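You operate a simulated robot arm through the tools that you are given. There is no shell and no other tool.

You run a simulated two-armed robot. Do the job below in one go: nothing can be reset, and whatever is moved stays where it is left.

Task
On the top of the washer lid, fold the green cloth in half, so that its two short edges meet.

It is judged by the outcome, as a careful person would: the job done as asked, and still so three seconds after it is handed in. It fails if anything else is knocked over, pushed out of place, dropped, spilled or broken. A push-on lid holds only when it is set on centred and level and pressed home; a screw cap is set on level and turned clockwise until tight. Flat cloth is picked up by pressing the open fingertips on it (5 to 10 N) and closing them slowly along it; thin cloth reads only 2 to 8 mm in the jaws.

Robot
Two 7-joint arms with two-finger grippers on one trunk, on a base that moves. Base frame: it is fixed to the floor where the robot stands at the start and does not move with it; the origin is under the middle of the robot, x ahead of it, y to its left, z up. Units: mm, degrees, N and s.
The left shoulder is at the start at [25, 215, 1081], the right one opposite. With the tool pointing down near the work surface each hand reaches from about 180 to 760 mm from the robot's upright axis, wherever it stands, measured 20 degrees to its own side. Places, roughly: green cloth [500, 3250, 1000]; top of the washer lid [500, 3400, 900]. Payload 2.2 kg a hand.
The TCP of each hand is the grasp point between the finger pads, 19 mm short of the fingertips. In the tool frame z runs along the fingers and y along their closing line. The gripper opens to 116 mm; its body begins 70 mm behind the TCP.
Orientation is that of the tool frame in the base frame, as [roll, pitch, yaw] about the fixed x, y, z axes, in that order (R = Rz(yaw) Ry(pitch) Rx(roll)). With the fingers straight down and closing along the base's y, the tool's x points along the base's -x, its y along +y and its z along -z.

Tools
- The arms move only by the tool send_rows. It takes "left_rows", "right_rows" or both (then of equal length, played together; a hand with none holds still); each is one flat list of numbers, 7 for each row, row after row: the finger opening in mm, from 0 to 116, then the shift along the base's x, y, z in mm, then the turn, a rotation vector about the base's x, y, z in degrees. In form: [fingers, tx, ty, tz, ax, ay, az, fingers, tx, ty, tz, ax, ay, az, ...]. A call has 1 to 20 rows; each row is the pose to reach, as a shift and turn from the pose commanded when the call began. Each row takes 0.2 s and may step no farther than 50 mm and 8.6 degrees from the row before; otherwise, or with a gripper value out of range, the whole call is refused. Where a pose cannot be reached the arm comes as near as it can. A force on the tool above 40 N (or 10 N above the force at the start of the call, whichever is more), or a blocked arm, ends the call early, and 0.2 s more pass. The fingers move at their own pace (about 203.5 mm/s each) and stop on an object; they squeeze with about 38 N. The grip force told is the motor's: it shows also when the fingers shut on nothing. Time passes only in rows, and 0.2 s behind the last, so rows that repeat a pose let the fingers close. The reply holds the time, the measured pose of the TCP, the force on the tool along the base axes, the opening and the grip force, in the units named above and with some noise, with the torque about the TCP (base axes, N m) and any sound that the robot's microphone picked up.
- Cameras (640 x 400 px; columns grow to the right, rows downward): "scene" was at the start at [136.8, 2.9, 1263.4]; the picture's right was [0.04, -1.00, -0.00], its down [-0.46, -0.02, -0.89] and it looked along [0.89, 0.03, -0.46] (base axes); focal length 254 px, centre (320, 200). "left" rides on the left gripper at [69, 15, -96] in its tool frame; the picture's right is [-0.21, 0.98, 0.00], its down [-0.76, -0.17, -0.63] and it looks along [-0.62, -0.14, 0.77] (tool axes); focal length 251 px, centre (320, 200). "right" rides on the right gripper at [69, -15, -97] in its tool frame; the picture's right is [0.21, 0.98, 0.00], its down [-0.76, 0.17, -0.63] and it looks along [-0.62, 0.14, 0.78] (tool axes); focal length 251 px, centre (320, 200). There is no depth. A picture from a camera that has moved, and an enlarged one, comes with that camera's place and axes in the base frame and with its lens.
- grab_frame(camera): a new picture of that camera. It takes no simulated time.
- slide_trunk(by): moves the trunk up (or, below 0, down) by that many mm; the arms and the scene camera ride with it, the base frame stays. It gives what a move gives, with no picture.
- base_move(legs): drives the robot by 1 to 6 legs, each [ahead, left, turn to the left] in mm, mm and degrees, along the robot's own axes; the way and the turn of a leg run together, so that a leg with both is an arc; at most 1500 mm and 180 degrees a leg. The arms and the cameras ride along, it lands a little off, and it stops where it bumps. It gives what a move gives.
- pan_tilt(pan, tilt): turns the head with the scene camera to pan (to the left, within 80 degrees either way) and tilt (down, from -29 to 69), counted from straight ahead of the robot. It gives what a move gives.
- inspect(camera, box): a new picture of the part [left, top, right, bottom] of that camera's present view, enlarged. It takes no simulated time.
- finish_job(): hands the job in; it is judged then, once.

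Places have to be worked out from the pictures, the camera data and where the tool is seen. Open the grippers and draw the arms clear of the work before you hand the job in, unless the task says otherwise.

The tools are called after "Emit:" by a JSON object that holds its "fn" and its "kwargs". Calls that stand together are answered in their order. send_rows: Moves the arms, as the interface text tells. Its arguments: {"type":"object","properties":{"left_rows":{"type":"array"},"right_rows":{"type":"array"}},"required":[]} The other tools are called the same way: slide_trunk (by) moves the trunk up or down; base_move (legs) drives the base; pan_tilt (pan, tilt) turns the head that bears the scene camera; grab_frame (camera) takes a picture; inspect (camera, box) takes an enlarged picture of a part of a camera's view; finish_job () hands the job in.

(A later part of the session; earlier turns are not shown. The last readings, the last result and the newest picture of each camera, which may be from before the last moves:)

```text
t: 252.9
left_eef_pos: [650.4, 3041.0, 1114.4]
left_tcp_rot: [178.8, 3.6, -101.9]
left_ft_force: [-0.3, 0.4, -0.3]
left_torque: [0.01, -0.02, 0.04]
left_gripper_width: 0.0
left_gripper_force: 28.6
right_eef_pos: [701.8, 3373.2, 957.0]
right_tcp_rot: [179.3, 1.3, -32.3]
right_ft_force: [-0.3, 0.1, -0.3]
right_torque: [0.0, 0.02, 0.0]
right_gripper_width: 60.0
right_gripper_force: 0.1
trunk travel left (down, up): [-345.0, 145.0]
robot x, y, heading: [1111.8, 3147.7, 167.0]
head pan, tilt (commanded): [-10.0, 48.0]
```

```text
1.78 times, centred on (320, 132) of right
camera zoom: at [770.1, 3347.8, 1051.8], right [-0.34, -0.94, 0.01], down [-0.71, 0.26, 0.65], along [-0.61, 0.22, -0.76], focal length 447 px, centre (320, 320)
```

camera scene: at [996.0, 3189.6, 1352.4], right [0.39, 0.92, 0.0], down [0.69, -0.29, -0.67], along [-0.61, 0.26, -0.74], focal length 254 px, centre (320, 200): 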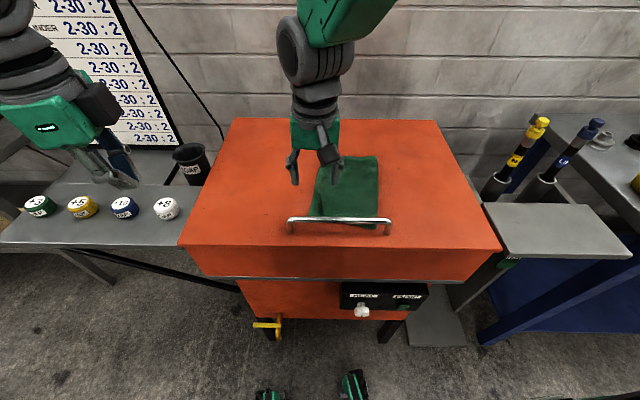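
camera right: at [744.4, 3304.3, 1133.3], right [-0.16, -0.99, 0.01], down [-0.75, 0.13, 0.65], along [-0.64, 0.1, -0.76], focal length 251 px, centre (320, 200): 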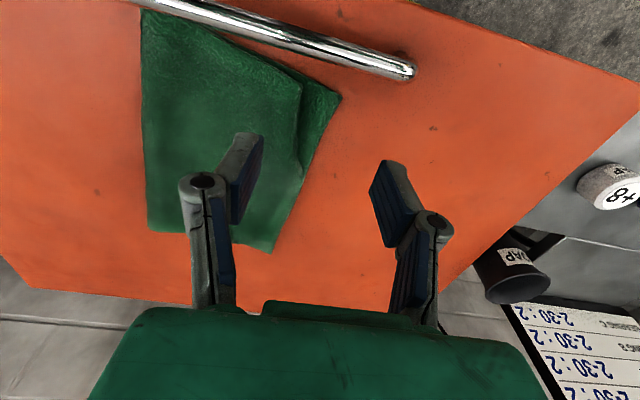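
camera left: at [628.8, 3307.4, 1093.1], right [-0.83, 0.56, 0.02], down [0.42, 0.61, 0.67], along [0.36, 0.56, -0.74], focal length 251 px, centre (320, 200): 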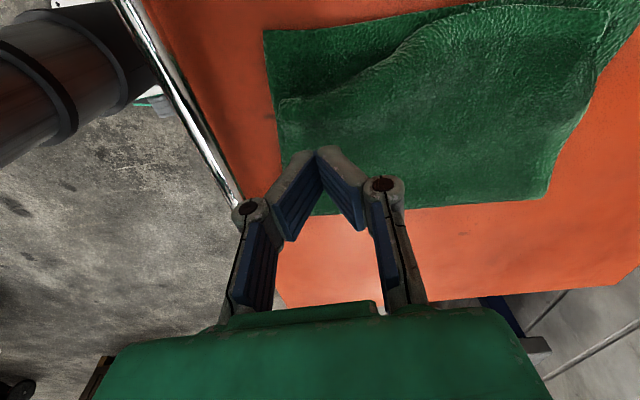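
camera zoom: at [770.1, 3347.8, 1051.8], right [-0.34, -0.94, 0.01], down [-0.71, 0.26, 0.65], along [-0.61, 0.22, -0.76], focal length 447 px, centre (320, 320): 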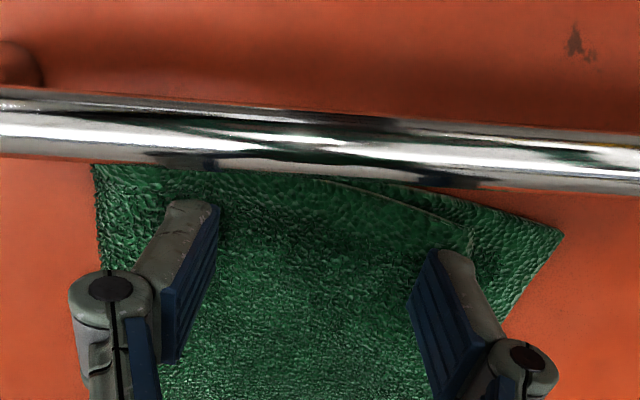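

Tracking fine. I shift 8 mm toward the fold so the outer finger rests fully on the top layer, and press down.

Emit:
{"fn": "send_rows", "kwargs": {"right_rows": [60, 4.3, 6.8, -2, 0, 0, 0, 60, 4.3, 6.8, -6, 0, 0, 0, 60, 4.3, 6.8, -9, 0, 0, 0, 60, 4.3, 6.8, -9, 0, 0, 0]}}

Emit:
{"fn": "send_rows", "kwargs": {"right_rows": [60, 0, 0, -2, 0, 0, 0, 60, 0, 0, -3, 0, 0, 0, 60, 0, 0, -3, 0, 0, 0]}}

Emit:
{"fn": "inspect", "kwargs": {"camera": "right", "box": [140, 20, 500, 245]}}

```text
t: 253.9
left_eef_pos: [650.7, 3041.6, 1113.6]
left_tcp_rot: [178.8, 3.6, -101.9]
left_ft_force: [0.7, 0.8, -0.2]
left_torque: [0.0, -0.03, 0.0]
left_gripper_width: 0.0
left_gripper_force: 28.5
right_eef_pos: [705.5, 3381.5, 948.1]
right_tcp_rot: [179.3, 1.3, -32.4]
right_ft_force: [-0.7, -0.7, -0.2]
right_torque: [-0.01, 0.04, 0.02]
right_gripper_width: 60.0
right_gripper_force: 0.1
trunk travel left (down, up): [-345.0, 145.0]
robot x, y, heading: [1107.9, 3149.0, 167.0]
head pan, tilt (commanded): [-10.0, 48.0]
```

```text
t: 254.7
left_eef_pos: [651.9, 3041.1, 1114.1]
left_tcp_rot: [178.8, 3.6, -101.9]
left_ft_force: [0.4, -0.9, -0.6]
left_torque: [-0.02, 0.04, -0.01]
left_gripper_width: 0.0
left_gripper_force: 29.1
right_eef_pos: [706.7, 3381.2, 944.9]
right_tcp_rot: [179.3, 1.3, -32.3]
right_ft_force: [-0.7, 0.8, 2.2]
right_torque: [-0.07, 0.03, -0.02]
right_gripper_width: 60.3
right_gripper_force: 0.1
trunk travel left (down, up): [-345.0, 145.0]
robot x, y, heading: [1106.1, 3151.0, 166.7]
head pan, tilt (commanded): [-10.0, 48.0]
```

```text
1.78 times, centred on (320, 132) of right
camera zoom: at [773.9, 3355.3, 1039.6], right [-0.34, -0.94, 0.01], down [-0.71, 0.26, 0.65], along [-0.61, 0.22, -0.76], focal length 447 px, centre (320, 320)
```

zoom: 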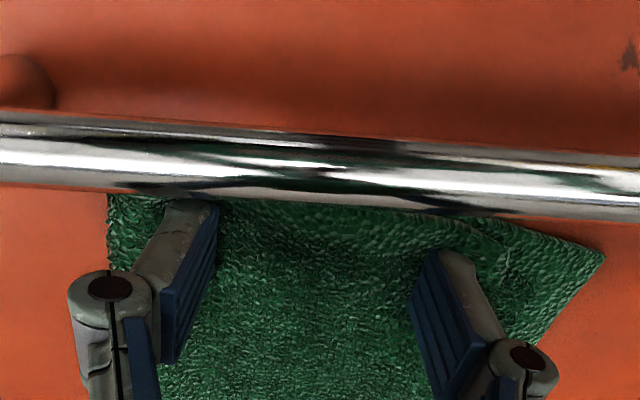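

Contact at the outer finger. Pressing ~2.5 mm deeper, then opening 60→94 mm while shifting left so only the outer finger travels (toward the hem).

Emit:
{"fn": "send_rows", "kwargs": {"right_rows": [60, 0, 0, -1.5, 0, 0, 0, 60, 0, 0, -2.5, 0, 0, 0, 63, -0.8, -1.3, -2.5, 0, 0, 0, 66, -1.6, -2.5, -2.5, 0, 0, 0, 69, -2.4, -3.8, -2.5, 0, 0, 0, 72, -3.2, -5.1, -2.5, 0, 0, 0, 75, -4, -6.3, -2.5, 0, 0, 0, 78, -4.8, -7.6, -2.5, 0, 0, 0, 81, -5.6, -8.9, -2.5, 0, 0, 0, 84, -6.4, -10.1, -2.5, 0, 0, 0, 87, -7.2, -11.4, -2.5, 0, 0, 0, 90, -8, -12.7, -2.5, 0, 0, 0, 94, -9.1, -14.4, -2.5, 0, 0, 0, 94, -9.1, -14.4, -2.5, 0, 0, 0]}}

Emit:
{"fn": "inspect", "kwargs": {"camera": "right", "box": [140, 20, 500, 245]}}

```text
t: 257.7
left_eef_pos: [650.6, 3041.6, 1115.1]
left_tcp_rot: [178.8, 3.6, -101.9]
left_ft_force: [0.1, -0.6, 0.5]
left_torque: [-0.02, -0.02, 0.0]
left_gripper_width: 0.0
left_gripper_force: 28.3
right_eef_pos: [697.1, 3368.3, 942.8]
right_tcp_rot: [178.9, 1.0, -32.9]
right_ft_force: [-0.4, 0.1, 0.2]
right_torque: [0.02, 0.0, 0.01]
right_gripper_width: 94.1
right_gripper_force: 0.1
trunk travel left (down, up): [-345.0, 145.0]
robot x, y, heading: [1110.0, 3151.5, 167.1]
head pan, tilt (commanded): [-10.0, 48.0]
```

```text
1.78 times, centred on (320, 132) of right
camera zoom: at [765.4, 3343.2, 1038.4], right [-0.35, -0.94, 0.02], down [-0.71, 0.27, 0.65], along [-0.61, 0.22, -0.76], focal length 447 px, centre (320, 320)
```

zoom: 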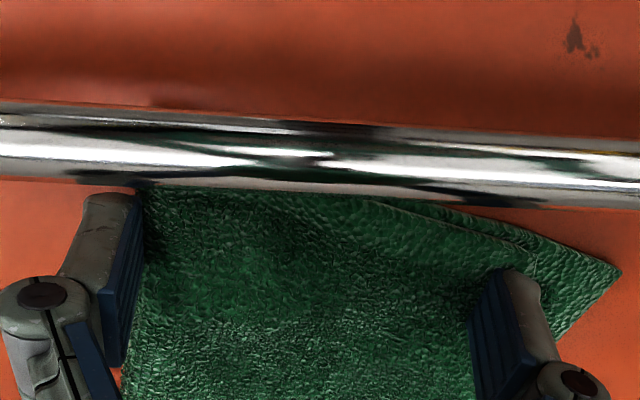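

The tips rise as they open and lost contact. I redo the stroke: lift, close to 60, press to ~12 N, and lower progressively while opening.

Emit:
{"fn": "send_rows", "kwargs": {"right_rows": [90, 0, 0, 8, 0, 0, 0, 75, 4, 6.5, 8, 0, 0, 0, 60, 9.1, 14.4, 8, 0, 0, 0, 60, 9.1, 14.4, 4, 0, 0, 0, 60, 9.1, 14.4, 0, 0, 0, 0, 60, 9.1, 14.4, -2, 0, 0, 0, 60, 9.1, 14.4, -2, 0, 0, 0]}}

Emit:
{"fn": "inspect", "kwargs": {"camera": "right", "box": [140, 20, 500, 245]}}

```text
t: 259.3
left_eef_pos: [651.2, 3041.2, 1114.4]
left_tcp_rot: [178.8, 3.7, -102.0]
left_ft_force: [-1.3, 1.1, 1.0]
left_torque: [0.01, -0.01, 0.0]
left_gripper_width: 0.1
left_gripper_force: 28.2
right_eef_pos: [707.1, 3382.1, 942.0]
right_tcp_rot: [179.3, 1.3, -32.3]
right_ft_force: [0.1, 0.1, 7.5]
right_torque: [-0.06, 0.0, 0.03]
right_gripper_width: 60.8
right_gripper_force: 0.1
trunk travel left (down, up): [-345.0, 145.0]
robot x, y, heading: [1111.0, 3150.9, 167.0]
head pan, tilt (commanded): [-10.0, 48.0]
```

```text
1.78 times, centred on (320, 132) of right
camera zoom: at [775.2, 3356.3, 1035.9], right [-0.34, -0.94, 0.01], down [-0.71, 0.26, 0.65], along [-0.61, 0.22, -0.76], focal length 447 px, centre (320, 320)
```

zoom: 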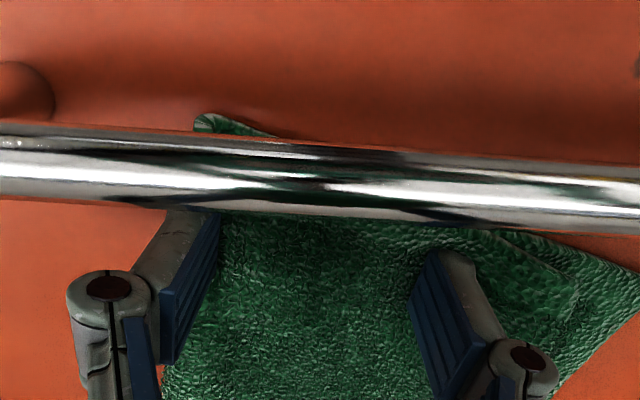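

The inner finger caught the fold corner again while closing too low. I open and lift straight up to let it spring back, then look.

Emit:
{"fn": "send_rows", "kwargs": {"right_rows": [75, -3, -5, 1, 0, 0, 0, 94, -9.1, -14.4, 3, 0, 0, 0, 110, -9.1, -14.4, 6, 0, 0, 0, 110, -9.1, -14.4, 30, 0, 0, 0, 110, -9.1, -14.4, 65, 0, 0, 0, 110, -9.1, -14.4, 100, 0, 0, 0]}}

Emit:
{"fn": "grab_frame", "kwargs": {"camera": "right"}}

Emit:
{"fn": "inspect", "kwargs": {"camera": "scene", "box": [280, 140, 400, 240]}}

```text
t: 260.7
left_eef_pos: [651.8, 3040.5, 1114.1]
left_tcp_rot: [178.8, 3.6, -101.8]
left_ft_force: [0.6, 0.6, -1.2]
left_torque: [0.01, 0.01, 0.01]
left_gripper_width: 0.0
left_gripper_force: 28.6
right_eef_pos: [699.1, 3364.8, 1042.2]
right_tcp_rot: [179.2, 1.4, -32.2]
right_ft_force: [-0.1, -0.2, -0.6]
right_torque: [0.0, -0.01, 0.01]
right_gripper_width: 109.9
right_gripper_force: 0.1
trunk travel left (down, up): [-345.0, 145.0]
robot x, y, heading: [1110.1, 3152.3, 166.9]
head pan, tilt (commanded): [-10.0, 48.0]
```

```text
taken
camera right: at [766.6, 3339.7, 1136.0], right [-0.34, -0.94, 0.01], down [-0.71, 0.26, 0.65], along [-0.61, 0.22, -0.76], focal length 251 px, centre (320, 200)
```

right: 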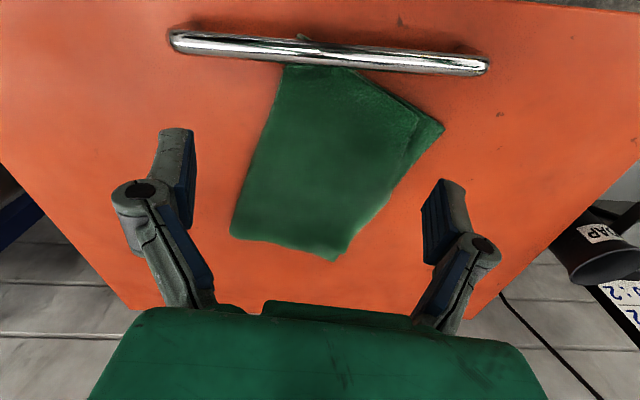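

```text
4.00 times, centred on (340, 190) of scene
camera zoom: at [996.5, 3189.3, 1352.4], right [0.39, 0.92, 0.0], down [0.69, -0.29, -0.67], along [-0.61, 0.26, -0.74], focal length 1015 px, centre (240, 240)
```

zoom: 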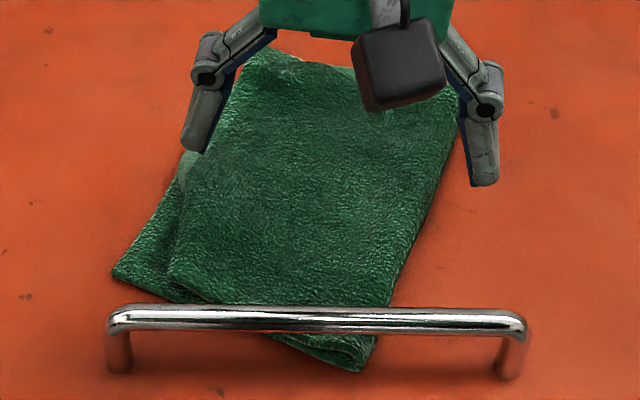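

The cloth slid and rotated a little (its fold corner now lies under the handle bar). Before continuing I zoom in on the FL corner to understand where the missing length is.

Emit:
{"fn": "inspect", "kwargs": {"camera": "right", "box": [270, 40, 470, 180]}}

Emit:
{"fn": "inspect", "kwargs": {"camera": "scene", "box": [300, 195, 350, 235]}}

```text
2.86 times, centred on (370, 110) of right
camera zoom: at [766.6, 3339.7, 1136.0], right [-0.34, -0.94, 0.01], down [-0.71, 0.26, 0.65], along [-0.61, 0.22, -0.76], focal length 718 px, centre (177, 457)
```

zoom: 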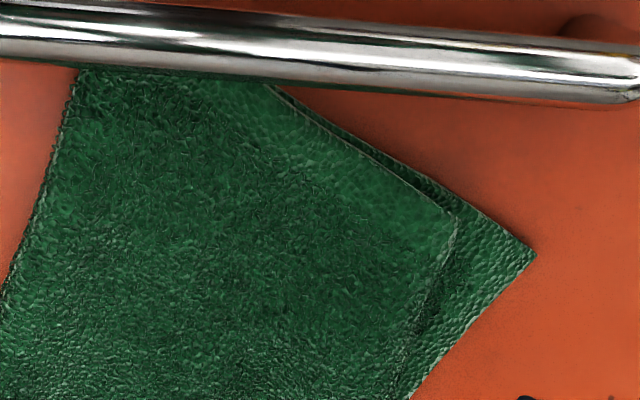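

```text
10.00 times, centred on (325, 215) of scene
camera zoom: at [996.5, 3189.3, 1352.4], right [0.39, 0.92, 0.0], down [0.69, -0.29, -0.67], along [-0.61, 0.26, -0.74], focal length 2538 px, centre (270, 50)
```

zoom: 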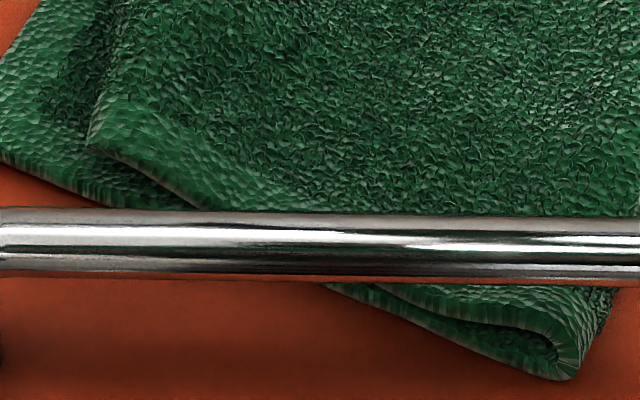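

The analysis: top and bottom are both flat, but the fold line at the front is ~16 mm off-centre, so the top must slide over the bottom there (it can roll at the fold if I don't pin the fold). I'll use the left gripper with one finger pinning the exposed bottom strip by the hem and the other dragging the top edge toward it. First clear the right hand and bring the left hand over.

Emit:
{"fn": "send_rows", "kwargs": {"right_rows": [90, 10, 25, 10, 0, 0, 0, 70, 22, 55, 25, 0, 0, 0, 50, 36, 88, 40, 0, 0, 0, 44, 50, 120, 55, 0, 0, 0, 44, 60, 140, 60, 0, 0, 0, 44, 60, 140, 60, 0, 0, 0, 44, 60, 140, 60, 0, 0, 0, 44, 60, 140, 60, 0, 0, 0], "left_rows": [10, 0, 0, 0, 0, 0, 7, 20, 0, 20, 0, 0, 0, 14, 26, 0, 60, 0, 0, 0, 21, 26, 0, 105, 0, 0, 0, 28, 26, -2, 150, 0, 0, 0, 35, 26, -4, 195, 0, 0, 0, 42, 26, -6, 235, -10, 0, 0, 49, 26, -7, 258, -40, 0, 0, 56]}}

Emit:
{"fn": "grab_frame", "kwargs": {"camera": "left"}}

Emit:
{"fn": "grab_frame", "kwargs": {"camera": "scene"}}

```text
t: 262.7
left_eef_pos: [628.6, 3290.6, 1114.0]
left_tcp_rot: [-178.8, 7.3, -43.3]
left_ft_force: [-0.3, 0.3, 1.0]
left_torque: [0.05, 0.01, -0.02]
left_gripper_width: 26.1
left_gripper_force: 0.0
right_eef_pos: [760.9, 3504.5, 1101.3]
right_tcp_rot: [179.3, 1.5, -32.3]
right_ft_force: [-0.1, -0.3, 0.0]
right_torque: [0.01, 0.0, -0.01]
right_gripper_width: 44.1
right_gripper_force: 0.1
trunk travel left (down, up): [-345.0, 145.0]
robot x, y, heading: [1108.8, 3151.8, 167.3]
head pan, tilt (commanded): [-10.0, 48.0]
stopped in row 8 (left hand): the arm was blocked; the commanded pose is now the measured one
```

```text
taken
camera left: at [674.8, 3224.3, 1199.9], right [-0.83, -0.56, 0.01], down [-0.38, 0.57, 0.73], along [-0.41, 0.6, -0.69], focal length 251 px, centre (320, 200)
```

left: 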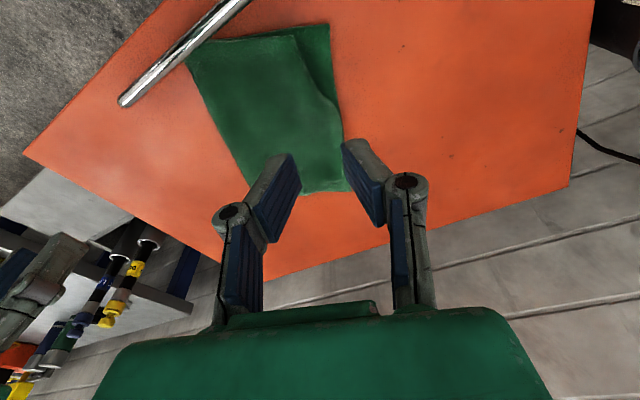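

```text
taken
camera scene: at [996.4, 3192.5, 1352.3], right [0.39, 0.92, 0.0], down [0.69, -0.29, -0.67], along [-0.61, 0.26, -0.75], focal length 254 px, centre (320, 200)
```

scene: 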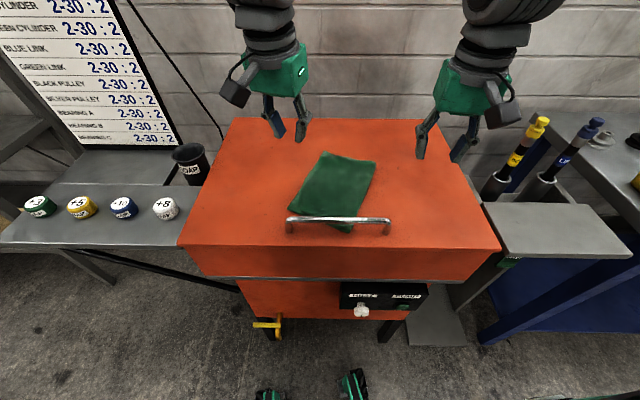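

Overall it looks like a neat folded rectangle now. I zoom with both cameras to re-measure the corner offsets before deciding on further corrections.

Emit:
{"fn": "inspect", "kwargs": {"camera": "left", "box": [170, 10, 370, 210]}}

Emit:
{"fn": "inspect", "kwargs": {"camera": "scene", "box": [280, 140, 390, 240]}}

```text
2.00 times, centred on (270, 110) of left
camera zoom: at [674.8, 3224.3, 1199.9], right [-0.83, -0.56, 0.01], down [-0.38, 0.57, 0.73], along [-0.41, 0.6, -0.69], focal length 503 px, centre (420, 380)
```

zoom: 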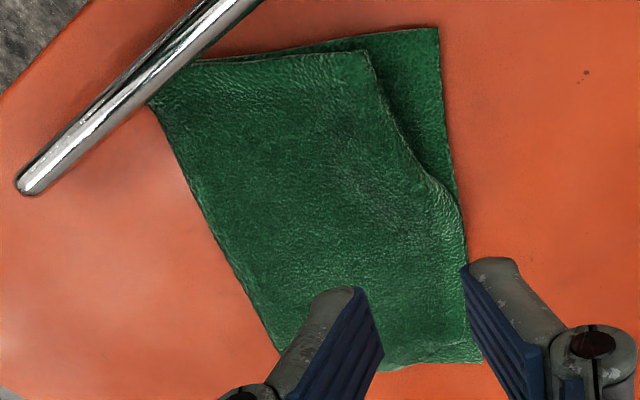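

```text
4.00 times, centred on (335, 190) of scene
camera zoom: at [996.4, 3192.5, 1352.3], right [0.39, 0.92, 0.0], down [0.69, -0.29, -0.67], along [-0.61, 0.26, -0.75], focal length 1015 px, centre (260, 240)
```

zoom: 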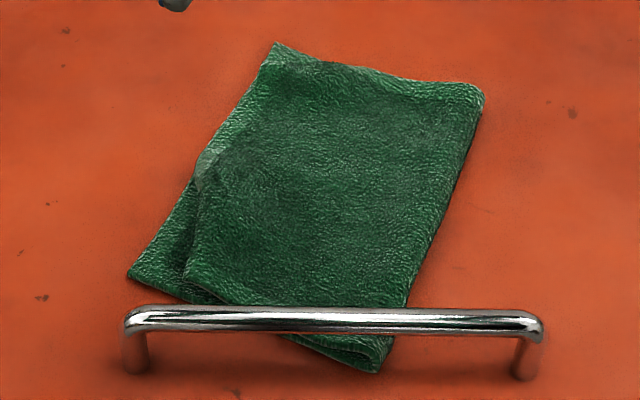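

Offset of the front top corner is 33 mm, tapering to zero at mid-edge. I try lowering the left hand (closing across the edge) to do the pin-and-drag there.

Emit:
{"fn": "send_rows", "kwargs": {"left_rows": [26, 2, 2, -25, 0, 0, 0, 26, 5, 4, -50, 0, 0, 0, 26, 8, 6, -75, 0, 0, 0, 26, 10, 8, -100, 0, 0, 0, 26, 12, 10, -120, 0, 0, 0, 26, 12, 10, -120, 0, 0, 0]}}

Emit:
{"fn": "grab_frame", "kwargs": {"camera": "left"}}

```text
t: 264.3
left_eef_pos: [619.9, 3290.8, 1018.7]
left_tcp_rot: [-175.5, 9.4, -39.3]
left_ft_force: [0.1, 0.0, 0.2]
left_torque: [-0.01, 0.01, 0.0]
left_gripper_width: 25.8
left_gripper_force: 0.0
right_eef_pos: [764.3, 3505.4, 1102.5]
right_tcp_rot: [179.2, 1.6, -32.3]
right_ft_force: [-0.4, -0.1, 0.0]
right_torque: [0.0, 0.04, 0.02]
right_gripper_width: 44.1
right_gripper_force: 0.1
trunk travel left (down, up): [-345.0, 145.0]
robot x, y, heading: [1107.9, 3150.1, 167.0]
head pan, tilt (commanded): [-10.0, 48.0]
stopped in row 6 (left hand): the arm was blocked; the commanded pose is now the measured one
```

```text
taken
camera left: at [669.7, 3221.5, 1099.1], right [-0.79, -0.61, -0.04], down [-0.42, 0.5, 0.76], along [-0.44, 0.62, -0.65], focal length 251 px, centre (320, 200)
```

left: 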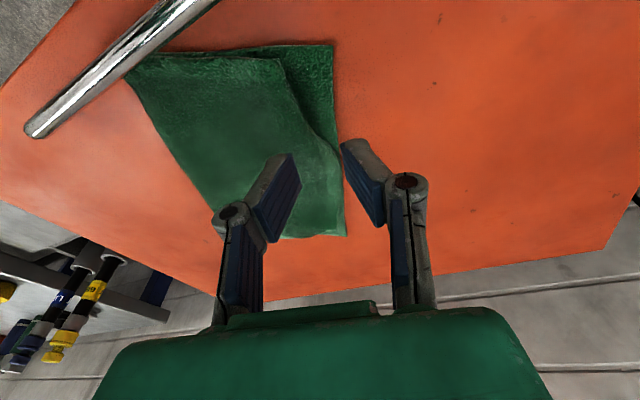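

The left wrist can't hold that orientation. I'll use the right hand instead: clear the left hand, turn the base 8° left so the corner is in the right arm's comfortable range.

Emit:
{"fn": "send_rows", "kwargs": {"left_rows": [26, 0, -10, 25, 0, 0, 0, 26, 0, -30, 50, 0, 0, 0, 26, 5, -60, 75, 0, 0, -5, 26, 10, -95, 90, 0, 0, -12, 26, 15, -130, 95, 0, 0, -20, 26, 20, -165, 95, 0, 0, -28]}}

Emit:
{"fn": "base_move", "kwargs": {"legs": [[0, 0, 8]]}}

Emit:
{"fn": "pan_tilt", "kwargs": {"pan": -15, "tilt": 48}}

Emit:
{"fn": "grab_frame", "kwargs": {"camera": "scene"}}

Emit:
{"fn": "grab_frame", "kwargs": {"camera": "right"}}

```text
t: 265.7
left_eef_pos: [639.7, 3126.3, 1112.9]
left_tcp_rot: [-175.6, 9.5, -67.7]
left_ft_force: [-0.4, 0.6, 0.3]
left_torque: [0.03, -0.01, 0.02]
left_gripper_width: 26.1
left_gripper_force: 0.0
right_eef_pos: [763.4, 3501.8, 1103.1]
right_tcp_rot: [179.3, 1.6, -32.4]
right_ft_force: [0.5, -0.1, 0.5]
right_torque: [0.0, -0.03, -0.01]
right_gripper_width: 43.9
right_gripper_force: 0.0
trunk travel left (down, up): [-345.0, 145.0]
robot x, y, heading: [1107.3, 3148.1, 166.8]
head pan, tilt (commanded): [-10.0, 48.0]
```

```text
t: 266.7
left_eef_pos: [647.1, 3064.7, 1112.0]
left_tcp_rot: [-175.6, 9.3, -59.7]
left_ft_force: [-0.5, -0.6, -0.5]
left_torque: [-0.06, -0.02, 0.0]
left_gripper_width: 26.1
left_gripper_force: 0.0
right_eef_pos: [717.3, 3455.0, 1102.4]
right_tcp_rot: [179.2, 1.6, -24.4]
right_ft_force: [0.2, 0.1, -0.6]
right_torque: [0.0, 0.0, -0.01]
right_gripper_width: 44.2
right_gripper_force: 0.0
trunk travel left (down, up): [-345.0, 145.0]
robot x, y, heading: [1107.2, 3152.5, 174.8]
head pan, tilt (commanded): [-10.0, 48.0]
```

```text
t: 267.4
left_eef_pos: [650.1, 3061.6, 1113.9]
left_tcp_rot: [-175.7, 9.6, -59.7]
left_ft_force: [0.3, -0.4, -0.6]
left_torque: [0.04, 0.01, -0.03]
left_gripper_width: 25.9
left_gripper_force: 0.1
right_eef_pos: [719.6, 3450.9, 1103.3]
right_tcp_rot: [179.1, 1.8, -24.4]
right_ft_force: [0.3, 0.2, 0.0]
right_torque: [0.0, -0.02, -0.02]
right_gripper_width: 43.8
right_gripper_force: 0.1
trunk travel left (down, up): [-345.0, 145.0]
robot x, y, heading: [1112.4, 3151.1, 174.9]
head pan, tilt (commanded): [-15.0, 48.0]
```

```text
taken
camera scene: at [993.3, 3178.9, 1352.3], right [0.34, 0.94, 0.0], down [0.7, -0.25, -0.67], along [-0.63, 0.23, -0.75], focal length 254 px, centre (320, 200)
```

scene: 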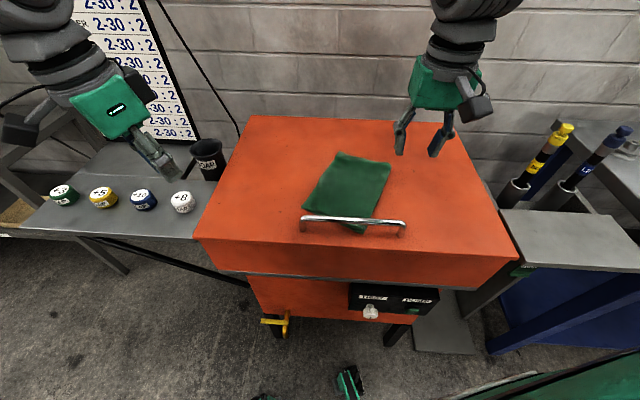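

```text
taken
camera right: at [790.9, 3435.6, 1198.0], right [-0.21, -0.98, 0.01], down [-0.74, 0.16, 0.66], along [-0.64, 0.13, -0.75], focal length 251 px, centre (320, 200)
```

right: 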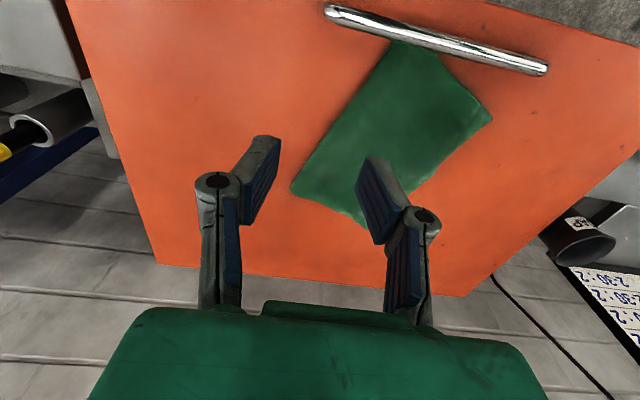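

Now the right arm has a comfortable posture for that corner. I bring the right hand (26 mm open, closing across the edge) above it.

Emit:
{"fn": "send_rows", "kwargs": {"right_rows": [40, -8, -17, 0, 0, 0, -3, 36, -17, -34, 0, 0, 0, -6, 32, -26, -52, 0, 0, 0, -9, 28, -36, -72, -10, 0, 0, -12, 26, -47, -94, -25, 0, 0, -15, 26, -58, -116, -50, 0, 0, -18, 26, -68, -136, -80, 0, 0, -21, 26, -75, -149, -110, 0, 0, -21, 26, -75, -149, -128, 0, 0, -21, 26, -75, -149, -128, 0, 0, -21]}}

Emit:
{"fn": "grab_frame", "kwargs": {"camera": "right"}}

Emit:
{"fn": "inspect", "kwargs": {"camera": "right", "box": [180, 20, 480, 220]}}

```text
t: 269.6
left_eef_pos: [649.6, 3064.3, 1114.3]
left_tcp_rot: [-175.9, 9.5, -59.7]
left_ft_force: [0.4, -0.7, -0.3]
left_torque: [-0.01, -0.01, -0.02]
left_gripper_width: 26.0
left_gripper_force: 0.1
right_eef_pos: [634.1, 3312.4, 990.8]
right_tcp_rot: [176.0, 0.2, -47.9]
right_ft_force: [1.4, 0.1, 0.4]
right_torque: [0.0, 0.01, 0.03]
right_gripper_width: 25.7
right_gripper_force: 0.0
trunk travel left (down, up): [-345.0, 145.0]
robot x, y, heading: [1109.3, 3151.5, 175.0]
head pan, tilt (commanded): [-15.0, 48.0]
```

```text
taken
camera right: at [695.9, 3275.2, 1086.7], right [-0.58, -0.81, 0.07], down [-0.6, 0.48, 0.65], along [-0.56, 0.33, -0.76], focal length 251 px, centre (320, 200)
```

right: 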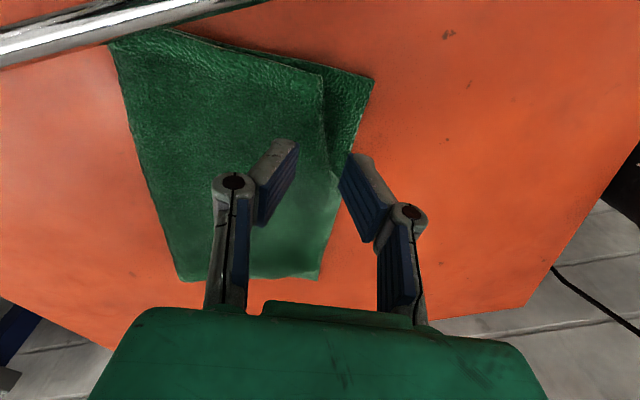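

```text
2.00 times, centred on (330, 120) of right
camera zoom: at [695.9, 3275.2, 1086.7], right [-0.58, -0.81, 0.07], down [-0.6, 0.48, 0.65], along [-0.56, 0.33, -0.76], focal length 503 px, centre (300, 360)
```

zoom: 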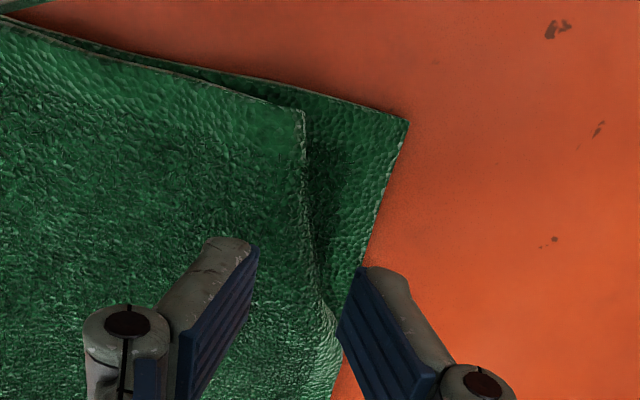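

This wrist angle is at the right arm's limit, but for the left arm it would be natural if I turn the base right. I raise the right hand, then turn the base 31° right so that the left hand comes over that corner.

Emit:
{"fn": "send_rows", "kwargs": {"right_rows": [26, 5, 10, 25, 0, 0, 0, 26, 10, 20, 50, 0, 0, 5, 26, 15, 30, 80, 0, 0, 12, 26, 20, 40, 110, 0, 0, 20, 26, 25, 50, 130, 0, 0, 25]}}

Emit:
{"fn": "base_move", "kwargs": {"legs": [[0, 0, -16], [0, 0, -15]]}}

Emit:
{"fn": "pan_tilt", "kwargs": {"pan": 15, "tilt": 48}}

Emit:
{"fn": "grab_frame", "kwargs": {"camera": "scene"}}

Emit:
{"fn": "grab_frame", "kwargs": {"camera": "left"}}

```text
t: 270.8
left_eef_pos: [651.4, 3066.9, 1114.4]
left_tcp_rot: [-175.8, 9.2, -59.7]
left_ft_force: [0.0, -0.4, -0.5]
left_torque: [-0.05, 0.02, 0.0]
left_gripper_width: 25.8
left_gripper_force: 0.1
right_eef_pos: [672.2, 3356.6, 1103.1]
right_tcp_rot: [179.1, 1.8, -20.2]
right_ft_force: [-0.5, 0.1, 0.3]
right_torque: [-0.04, 0.03, -0.01]
right_gripper_width: 26.0
right_gripper_force: 0.1
trunk travel left (down, up): [-345.0, 145.0]
robot x, y, heading: [1105.0, 3152.0, 174.8]
head pan, tilt (commanded): [-15.0, 48.0]
```

```text
t: 273.0
left_eef_pos: [662.1, 3298.7, 1111.6]
left_tcp_rot: [-175.4, 9.8, -90.1]
left_ft_force: [-1.3, -0.3, -0.6]
left_torque: [0.07, -0.05, 0.02]
left_gripper_width: 26.1
left_gripper_force: 0.0
right_eef_pos: [827.2, 3540.5, 1105.4]
right_tcp_rot: [179.7, 1.9, -50.8]
right_ft_force: [-0.5, -0.2, 0.0]
right_torque: [0.04, -0.04, 0.03]
right_gripper_width: 25.9
right_gripper_force: 0.0
trunk travel left (down, up): [-345.0, 145.0]
robot x, y, heading: [1112.7, 3152.4, 144.3]
head pan, tilt (commanded): [-15.0, 48.0]
```

```text
t: 273.9
left_eef_pos: [666.4, 3299.2, 1115.3]
left_tcp_rot: [-175.8, 9.7, -90.1]
left_ft_force: [0.0, 0.5, 0.2]
left_torque: [0.0, 0.01, -0.01]
left_gripper_width: 26.1
left_gripper_force: 0.2
right_eef_pos: [830.1, 3540.1, 1105.0]
right_tcp_rot: [179.5, 2.0, -50.7]
right_ft_force: [-0.2, -0.1, -1.1]
right_torque: [0.04, 0.0, 0.01]
right_gripper_width: 25.9
right_gripper_force: 0.1
trunk travel left (down, up): [-345.0, 145.0]
robot x, y, heading: [1106.9, 3146.1, 144.9]
head pan, tilt (commanded): [15.0, 48.0]
```

```text
taken
camera scene: at [994.3, 3192.9, 1352.1], right [0.35, 0.94, 0.01], down [0.7, -0.26, -0.67], along [-0.62, 0.24, -0.75], focal length 254 px, centre (320, 200)
```

scene: 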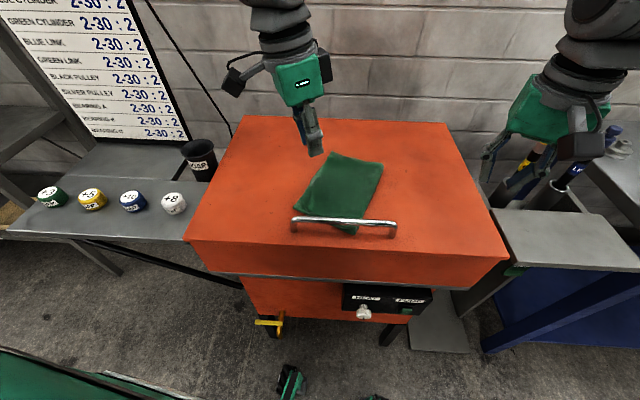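

```text
taken
camera left: at [643.3, 3217.3, 1195.8], right [-0.97, 0.23, -0.04], down [0.12, 0.64, 0.76], along [0.19, 0.74, -0.65], focal length 251 px, centre (320, 200)
```

left: 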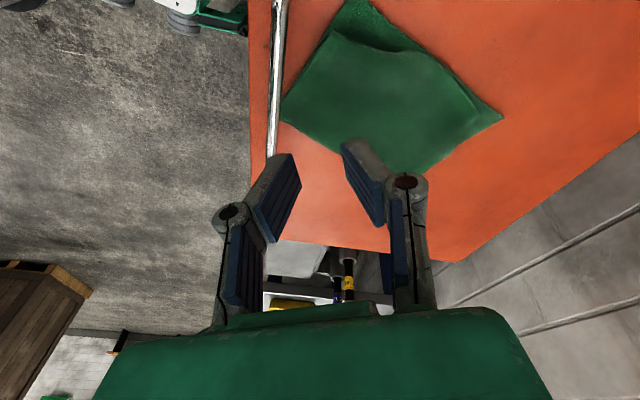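

Left hand is now over the corner with a natural arm posture. I straighten it to vertical, then turn it so it closes across the edge.

Emit:
{"fn": "send_rows", "kwargs": {"left_rows": [26, 0, 0, 0, -4.8, 2.1, 0, 26, 0, 0, 0, -9.7, 4.2, 0, 26, 0, 0, 0, -9.7, 4.2, 0]}}

Emit:
{"fn": "send_rows", "kwargs": {"left_rows": [28, 0, 0, 0, 0, 0, 8, 28, -3, 0, 0, 0, 0, 16, 28, -6, 1, 0, 0, 0, 24, 28, -10, 1, -10, 0, 0, 32, 28, -14, 2, -25, 0, 0, 40, 28, -18, 2, -50, 0, 0, 44.7, 28, -21, 3, -80, 0, 0, 44.7, 28, -21, 3, -110, 0, 0, 44.7, 28, -21, 3, -130, 0, 0, 44.7, 28, -21, 3, -130, 0, 0, 44.7]}}

Emit:
{"fn": "inspect", "kwargs": {"camera": "left", "box": [160, 20, 500, 240]}}

```text
t: 274.7
left_eef_pos: [666.6, 3300.7, 1114.1]
left_tcp_rot: [-179.9, -0.1, -90.5]
left_ft_force: [-0.2, -0.3, 0.0]
left_torque: [0.01, -0.04, -0.04]
left_gripper_width: 26.1
left_gripper_force: 0.2
right_eef_pos: [831.3, 3540.8, 1103.8]
right_tcp_rot: [179.2, 2.0, -50.8]
right_ft_force: [-0.6, -0.2, -0.7]
right_torque: [0.01, 0.0, -0.02]
right_gripper_width: 26.2
right_gripper_force: 0.0
trunk travel left (down, up): [-345.0, 145.0]
robot x, y, heading: [1107.1, 3147.5, 144.1]
head pan, tilt (commanded): [15.0, 48.0]
```

```text
t: 276.9
left_eef_pos: [650.6, 3309.8, 985.9]
left_tcp_rot: [179.9, -0.3, -45.9]
left_ft_force: [-0.3, 0.3, -1.0]
left_torque: [0.01, 0.01, 0.01]
left_gripper_width: 27.7
left_gripper_force: 0.0
right_eef_pos: [835.4, 3546.5, 1104.2]
right_tcp_rot: [179.1, 1.9, -50.9]
right_ft_force: [0.5, 0.7, 0.1]
right_torque: [0.03, 0.0, 0.0]
right_gripper_width: 25.9
right_gripper_force: 0.0
trunk travel left (down, up): [-345.0, 145.0]
robot x, y, heading: [1108.9, 3151.8, 144.3]
head pan, tilt (commanded): [15.0, 48.0]
```

```text
1.82 times, centred on (330, 130) of left
camera zoom: at [687.7, 3250.9, 1081.5], right [-0.85, -0.53, 0.0], down [-0.41, 0.66, 0.63], along [-0.33, 0.53, -0.78], focal length 457 px, centre (302, 327)
```

zoom: 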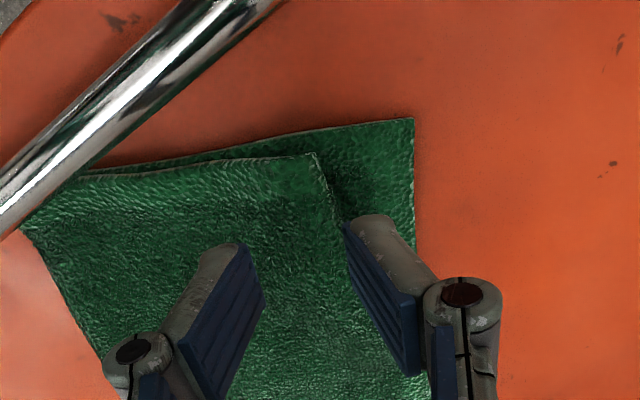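

Perfect view: outer finger will land on the exposed bottom strip, inner finger on the top layer ~30 mm from its edge. I lower to contact.

Emit:
{"fn": "send_rows", "kwargs": {"left_rows": [28, 0, 0, -15, 0, 0, 0, 28, 0, 0, -30, 0, 0, 0, 28, 0, 0, -38, 0, 0, 0, 28, 0, 0, -40, 0, 0, 0, 28, 0, 0, -40, 0, 0, 0]}}

Emit:
{"fn": "inspect", "kwargs": {"camera": "left", "box": [160, 20, 500, 240]}}

```text
t: 278.1
left_eef_pos: [650.2, 3309.4, 944.8]
left_tcp_rot: [179.8, -0.3, -45.8]
left_ft_force: [0.9, -0.4, 0.3]
left_torque: [0.02, 0.0, -0.01]
left_gripper_width: 27.6
left_gripper_force: 0.0
right_eef_pos: [835.6, 3545.9, 1104.7]
right_tcp_rot: [179.0, 1.9, -50.8]
right_ft_force: [-0.4, 0.5, 0.4]
right_torque: [0.0, -0.01, 0.0]
right_gripper_width: 26.1
right_gripper_force: 0.0
trunk travel left (down, up): [-345.0, 145.0]
robot x, y, heading: [1108.2, 3146.1, 144.3]
head pan, tilt (commanded): [15.0, 48.0]
```

```text
1.82 times, centred on (330, 130) of left
camera zoom: at [686.6, 3250.9, 1041.1], right [-0.85, -0.53, 0.0], down [-0.41, 0.66, 0.63], along [-0.33, 0.53, -0.78], focal length 457 px, centre (302, 327)
```

zoom: 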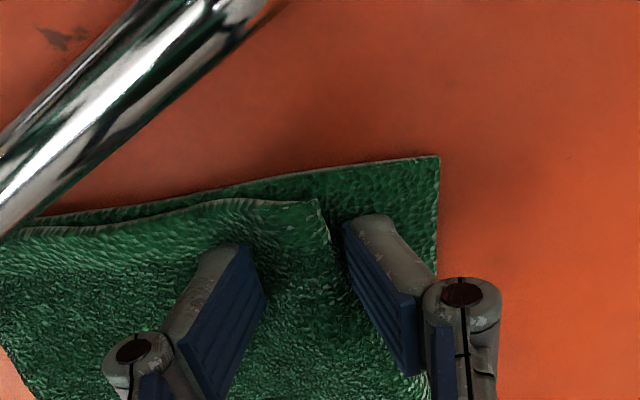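

Just touching. I press ~2.5 mm and close 28→6 while shifting so the outer finger stays put and the inner one drags the top layer toward the hem.

Emit:
{"fn": "send_rows", "kwargs": {"left_rows": [28, 0, 0, -1.5, 0, 0, 0, 28, 0, 0, -2.5, 0, 0, 0, 26, -0.7, -0.7, -2.5, 0, 0, 0, 24, -1.4, -1.4, -2.5, 0, 0, 0, 22, -2.1, -2.1, -2.5, 0, 0, 0, 20, -2.8, -2.9, -2.5, 0, 0, 0, 18, -3.5, -3.6, -2.5, 0, 0, 0, 16, -4.2, -4.3, -2.5, 0, 0, 0, 14, -4.9, -5, -2.5, 0, 0, 0, 12, -5.6, -5.7, -2.5, 0, 0, 0]}}

Emit:
{"fn": "inspect", "kwargs": {"camera": "left", "box": [160, 20, 500, 240]}}

```text
t: 280.3
left_eef_pos: [643.8, 3303.5, 942.4]
left_tcp_rot: [179.9, -0.3, -45.8]
left_ft_force: [-0.8, 0.6, 1.9]
left_torque: [0.02, -0.05, 0.0]
left_gripper_width: 12.1
left_gripper_force: 0.2
right_eef_pos: [836.2, 3546.8, 1104.4]
right_tcp_rot: [179.1, 1.9, -50.7]
right_ft_force: [0.3, -0.6, -0.5]
right_torque: [0.0, -0.02, 0.03]
right_gripper_width: 26.0
right_gripper_force: 0.1
trunk travel left (down, up): [-345.0, 145.0]
robot x, y, heading: [1109.1, 3151.3, 144.3]
head pan, tilt (commanded): [15.0, 48.0]
```

```text
1.82 times, centred on (330, 130) of left
camera zoom: at [680.9, 3245.3, 1039.1], right [-0.85, -0.53, 0.0], down [-0.41, 0.66, 0.63], along [-0.33, 0.53, -0.78], focal length 457 px, centre (302, 327)
```

zoom: 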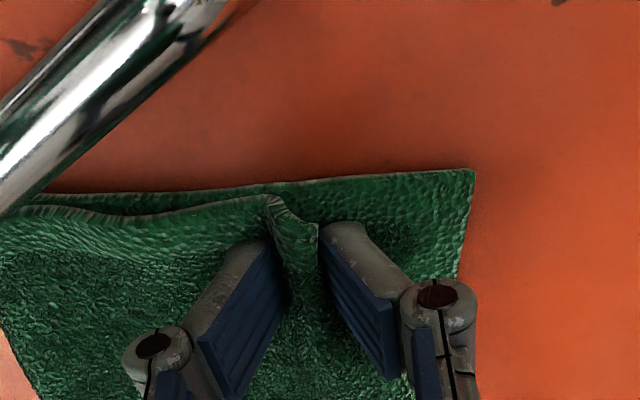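

Interesting: the top layer alone buckled up between the fingers, with its corner right at the outer finger. That's a clean single-layer grip on FL — I close fully and lift a little to check.

Emit:
{"fn": "send_rows", "kwargs": {"left_rows": [10, -0.7, -0.7, 0, 0, 0, 0, 8, -1.4, -1.4, 0, 0, 0, 0, 6, -2.1, -2.1, 0, 0, 0, 0, 4, -2.5, -2.5, 0, 0, 0, 0, 2, -2.8, -2.8, 0, 0, 0, 0, 0, -3, -3, 0, 0, 0, 0, 0, -3, -3, 0, 0, 0, 0, 0, -3, -3, 0, 0, 0, 0, 0, -3, -3, 4, 0, 0, 0, 0, -3, -3, 10, 0, 0, 0, 0, -3, -3, 10, 0, 0, 0]}}

Emit:
{"fn": "inspect", "kwargs": {"camera": "left", "box": [160, 20, 500, 240]}}

```text
t: 282.7
left_eef_pos: [641.3, 3300.2, 952.8]
left_tcp_rot: [179.9, -0.3, -45.8]
left_ft_force: [-0.6, 0.6, -0.2]
left_torque: [0.03, -0.01, 0.03]
left_gripper_width: 5.3
left_gripper_force: 33.7
right_eef_pos: [835.0, 3546.5, 1104.8]
right_tcp_rot: [179.1, 1.8, -50.7]
right_ft_force: [0.6, -0.7, -0.3]
right_torque: [0.01, 0.0, 0.04]
right_gripper_width: 26.1
right_gripper_force: 0.0
trunk travel left (down, up): [-345.0, 145.0]
robot x, y, heading: [1104.6, 3148.8, 144.4]
head pan, tilt (commanded): [15.0, 48.0]
```

```text
1.82 times, centred on (330, 130) of left
camera zoom: at [677.7, 3242.7, 1048.5], right [-0.85, -0.53, 0.0], down [-0.41, 0.66, 0.63], along [-0.33, 0.53, -0.78], focal length 457 px, centre (302, 327)
```

zoom: 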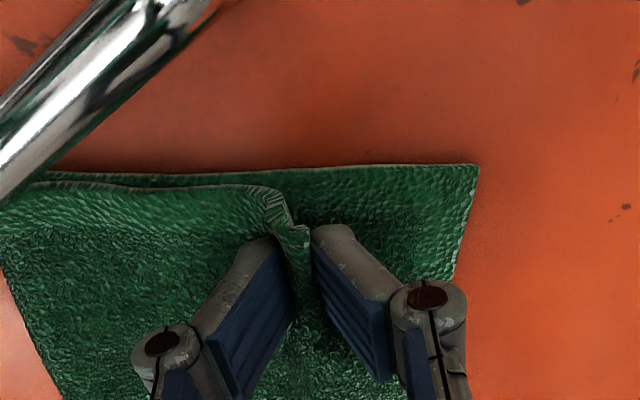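

Only the top layer is gripped (5.3 mm); the bottom stays flat. I lift a bit more and carry FL toward FR (about (−30, −31) mm), then check alignment before lowering.

Emit:
{"fn": "send_rows", "kwargs": {"left_rows": [0, 0, 0, 6, 0, 0, 0, 0, -4, -4, 10, 0, 0, 0, 0, -8, -8, 10, 0, 0, 0, 0, -12, -12, 10, 0, 0, 0, 0, -16, -16.5, 10, 0, 0, 0, 0, -20, -20.5, 10, 0, 0, 0, 0, -24, -24.5, 10, 0, 0, 0, 0, -28, -29, 10, 0, 0, 0, 0, -30, -31, 8, 0, 0, 0, 0, -30, -31, 8, 0, 0, 0]}}

Emit:
{"fn": "inspect", "kwargs": {"camera": "left", "box": [160, 20, 500, 240]}}

Emit:
{"fn": "inspect", "kwargs": {"camera": "scene", "box": [270, 140, 390, 240]}}

```text
t: 284.9
left_eef_pos: [611.1, 3270.6, 960.9]
left_tcp_rot: [180.0, -0.3, -45.8]
left_ft_force: [-0.1, -0.2, 0.6]
left_torque: [0.02, -0.03, 0.0]
left_gripper_width: 5.8
left_gripper_force: 33.9
right_eef_pos: [835.6, 3546.2, 1104.5]
right_tcp_rot: [179.0, 1.9, -50.8]
right_ft_force: [-0.5, -0.5, 0.5]
right_torque: [0.03, 0.03, 0.02]
right_gripper_width: 26.1
right_gripper_force: 0.0
trunk travel left (down, up): [-345.0, 145.0]
robot x, y, heading: [1108.1, 3147.6, 144.5]
head pan, tilt (commanded): [15.0, 48.0]
```

```text
1.82 times, centred on (330, 130) of left
camera zoom: at [647.5, 3211.3, 1056.7], right [-0.85, -0.53, 0.0], down [-0.41, 0.66, 0.63], along [-0.33, 0.53, -0.78], focal length 457 px, centre (302, 327)
```

zoom: 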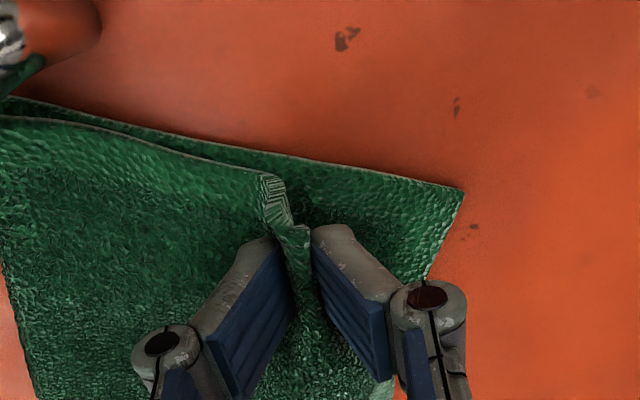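

```text
4.00 times, centred on (330, 190) of scene
camera zoom: at [1000.0, 3202.1, 1352.2], right [0.35, 0.94, 0.0], down [0.7, -0.26, -0.67], along [-0.62, 0.23, -0.75], focal length 1015 px, centre (280, 240)
```

zoom: 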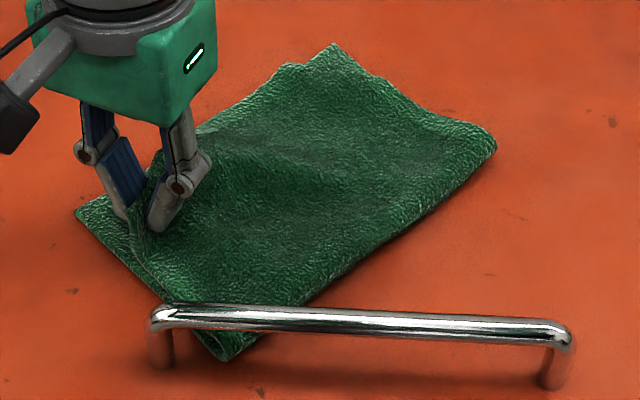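

The top corner is held, but the whole cloth slides along with it. I'll pin the bottom through both layers near the fold/back side with the right hand's two open fingertips (which also prevents rotation), then pull the corner the rest of the way. Moving the right hand over.

Emit:
{"fn": "send_rows", "kwargs": {"right_rows": [34, 0, 0, 0, 0, 0, 8.4, 42, -10, -5, 0, 0, 0, 16.8, 50, -25, -15, 0, 0, 0, 25.2, 60, -45, -30, 0, 0, 0, 33.6, 70, -70, -50, 0, 0, 0, 42, 80, -95, -72, 0, 0, 0, 50.4, 90, -120, -95, -5, 0, 0, 58.8, 96, -145, -118, -10, 0, 0, 67.2, 96, -170, -138, -15, 0, 0, 75, 96, -190, -152, -25, 0, 0, 75, 96, -205, -163, -45, 0, 0, 75, 96, -216, -169, -75, 0, 0, 75, 96, -216, -169, -105, 0, 0, 75, 96, -216, -169, -105, 0, 0, 75]}}

Emit:
{"fn": "grab_frame", "kwargs": {"camera": "right"}}

Emit:
{"fn": "grab_frame", "kwargs": {"camera": "scene"}}

```text
t: 287.9
left_eef_pos: [611.1, 3269.4, 961.3]
left_tcp_rot: [180.0, -0.1, -45.8]
left_ft_force: [1.0, 0.2, 0.1]
left_torque: [0.02, 0.01, -0.04]
left_gripper_width: 5.7
left_gripper_force: 33.8
right_eef_pos: [617.1, 3384.8, 1002.1]
right_tcp_rot: [178.8, 2.3, 23.2]
right_ft_force: [0.5, -0.2, -0.5]
right_torque: [0.02, -0.01, 0.0]
right_gripper_width: 96.1
right_gripper_force: 0.0
trunk travel left (down, up): [-345.0, 145.0]
robot x, y, heading: [1112.5, 3152.2, 144.6]
head pan, tilt (commanded): [15.0, 48.0]
```

```text
taken
camera right: at [676.9, 3427.9, 1096.0], right [0.58, -0.81, 0.01], down [-0.61, -0.43, 0.67], along [-0.54, -0.4, -0.75], focal length 251 px, centre (320, 200)
```

right: 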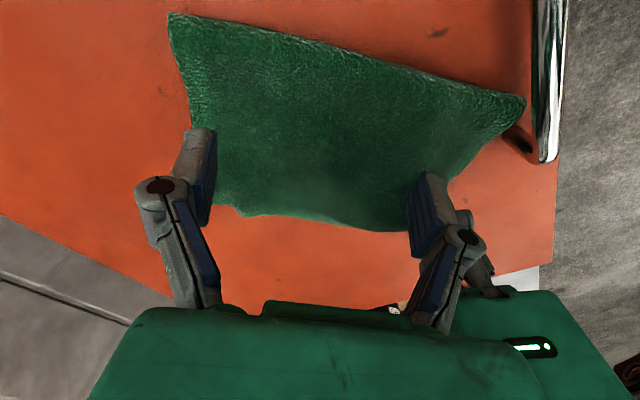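

```text
taken
camera scene: at [998.4, 3201.0, 1352.2], right [0.35, 0.94, 0.0], down [0.7, -0.26, -0.67], along [-0.62, 0.23, -0.75], focal length 254 px, centre (320, 200)
```

scene: 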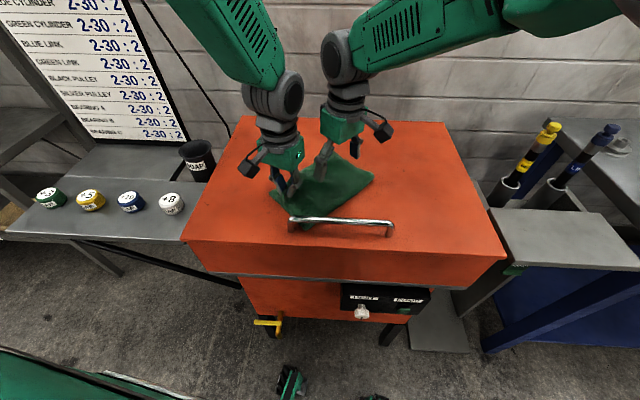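

Both hands fit. I lower the right hand's two fingertips onto the cloth near the fold side.

Emit:
{"fn": "send_rows", "kwargs": {"right_rows": [96, 0, 0, -20, 0, 0, 0, 96, 0, 0, -40, 0, 0, 0, 96, 0, 0, -52, 0, 0, 0, 96, 0, 0, -56, 0, 0, 0, 96, 0, 0, -56, 0, 0, 0]}}

Emit:
{"fn": "send_rows", "kwargs": {"right_rows": [96, 0, 0, -2, 0, 0, 0, 96, 0, 0, -4, 0, 0, 0, 96, 0, 0, -4, 0, 0, 0]}}

```text
t: 289.1
left_eef_pos: [609.7, 3269.8, 960.1]
left_tcp_rot: [-180.0, -0.3, -45.8]
left_ft_force: [0.0, 0.2, 0.0]
left_torque: [0.02, -0.05, 0.01]
left_gripper_width: 5.2
left_gripper_force: 33.9
right_eef_pos: [619.5, 3375.7, 940.5]
right_tcp_rot: [179.0, 1.8, 24.0]
right_ft_force: [0.0, -0.3, -0.6]
right_torque: [0.03, 0.0, 0.0]
right_gripper_width: 96.3
right_gripper_force: 0.0
trunk travel left (down, up): [-345.0, 145.0]
robot x, y, heading: [1108.5, 3154.9, 144.5]
head pan, tilt (commanded): [15.0, 48.0]
```

```text
t: 289.9
left_eef_pos: [609.3, 3270.1, 959.8]
left_tcp_rot: [-179.9, -0.3, -45.9]
left_ft_force: [-0.4, 0.0, -0.7]
left_torque: [0.09, -0.03, -0.03]
left_gripper_width: 5.6
left_gripper_force: 33.9
right_eef_pos: [619.4, 3375.5, 938.3]
right_tcp_rot: [179.1, 1.9, 24.3]
right_ft_force: [-0.4, -0.1, 0.7]
right_torque: [0.01, 0.03, -0.04]
right_gripper_width: 96.2
right_gripper_force: 0.1
trunk travel left (down, up): [-345.0, 145.0]
robot x, y, heading: [1108.4, 3151.0, 144.3]
head pan, tilt (commanded): [15.0, 48.0]
```

Contact begins; pressing 2.5 mm more.

Emit:
{"fn": "send_rows", "kwargs": {"right_rows": [96, 0, 0, -1.5, 0, 0, 0, 96, 0, 0, -2.5, 0, 0, 0, 96, 0, 0, -2.5, 0, 0, 0]}}

Emit:
{"fn": "inspect", "kwargs": {"camera": "left", "box": [160, 20, 500, 240]}}

```text
t: 290.7
left_eef_pos: [610.5, 3269.4, 960.9]
left_tcp_rot: [-180.0, -0.2, -45.8]
left_ft_force: [0.0, 0.1, -0.9]
left_torque: [0.07, -0.05, -0.01]
left_gripper_width: 5.6
left_gripper_force: 34.0
right_eef_pos: [618.5, 3375.7, 936.0]
right_tcp_rot: [179.1, 1.9, 24.2]
right_ft_force: [-0.2, 0.7, 5.9]
right_torque: [0.21, 0.06, 0.02]
right_gripper_width: 96.9
right_gripper_force: 0.2
trunk travel left (down, up): [-345.0, 145.0]
robot x, y, heading: [1108.4, 3148.7, 144.2]
head pan, tilt (commanded): [15.0, 48.0]
```

```text
1.82 times, centred on (330, 130) of left
camera zoom: at [647.3, 3210.5, 1056.7], right [-0.85, -0.53, 0.0], down [-0.41, 0.66, 0.63], along [-0.33, 0.53, -0.78], focal length 457 px, centre (302, 327)
```

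zoom: 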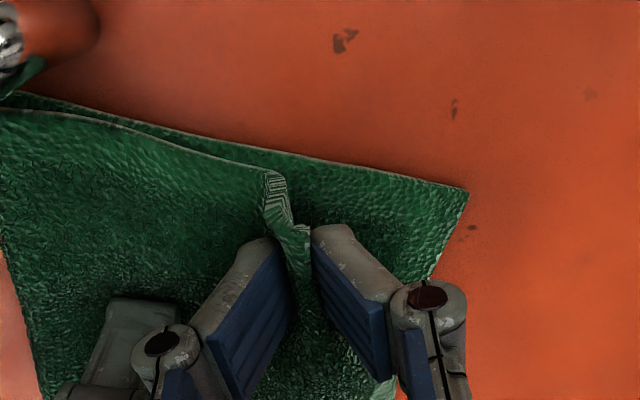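

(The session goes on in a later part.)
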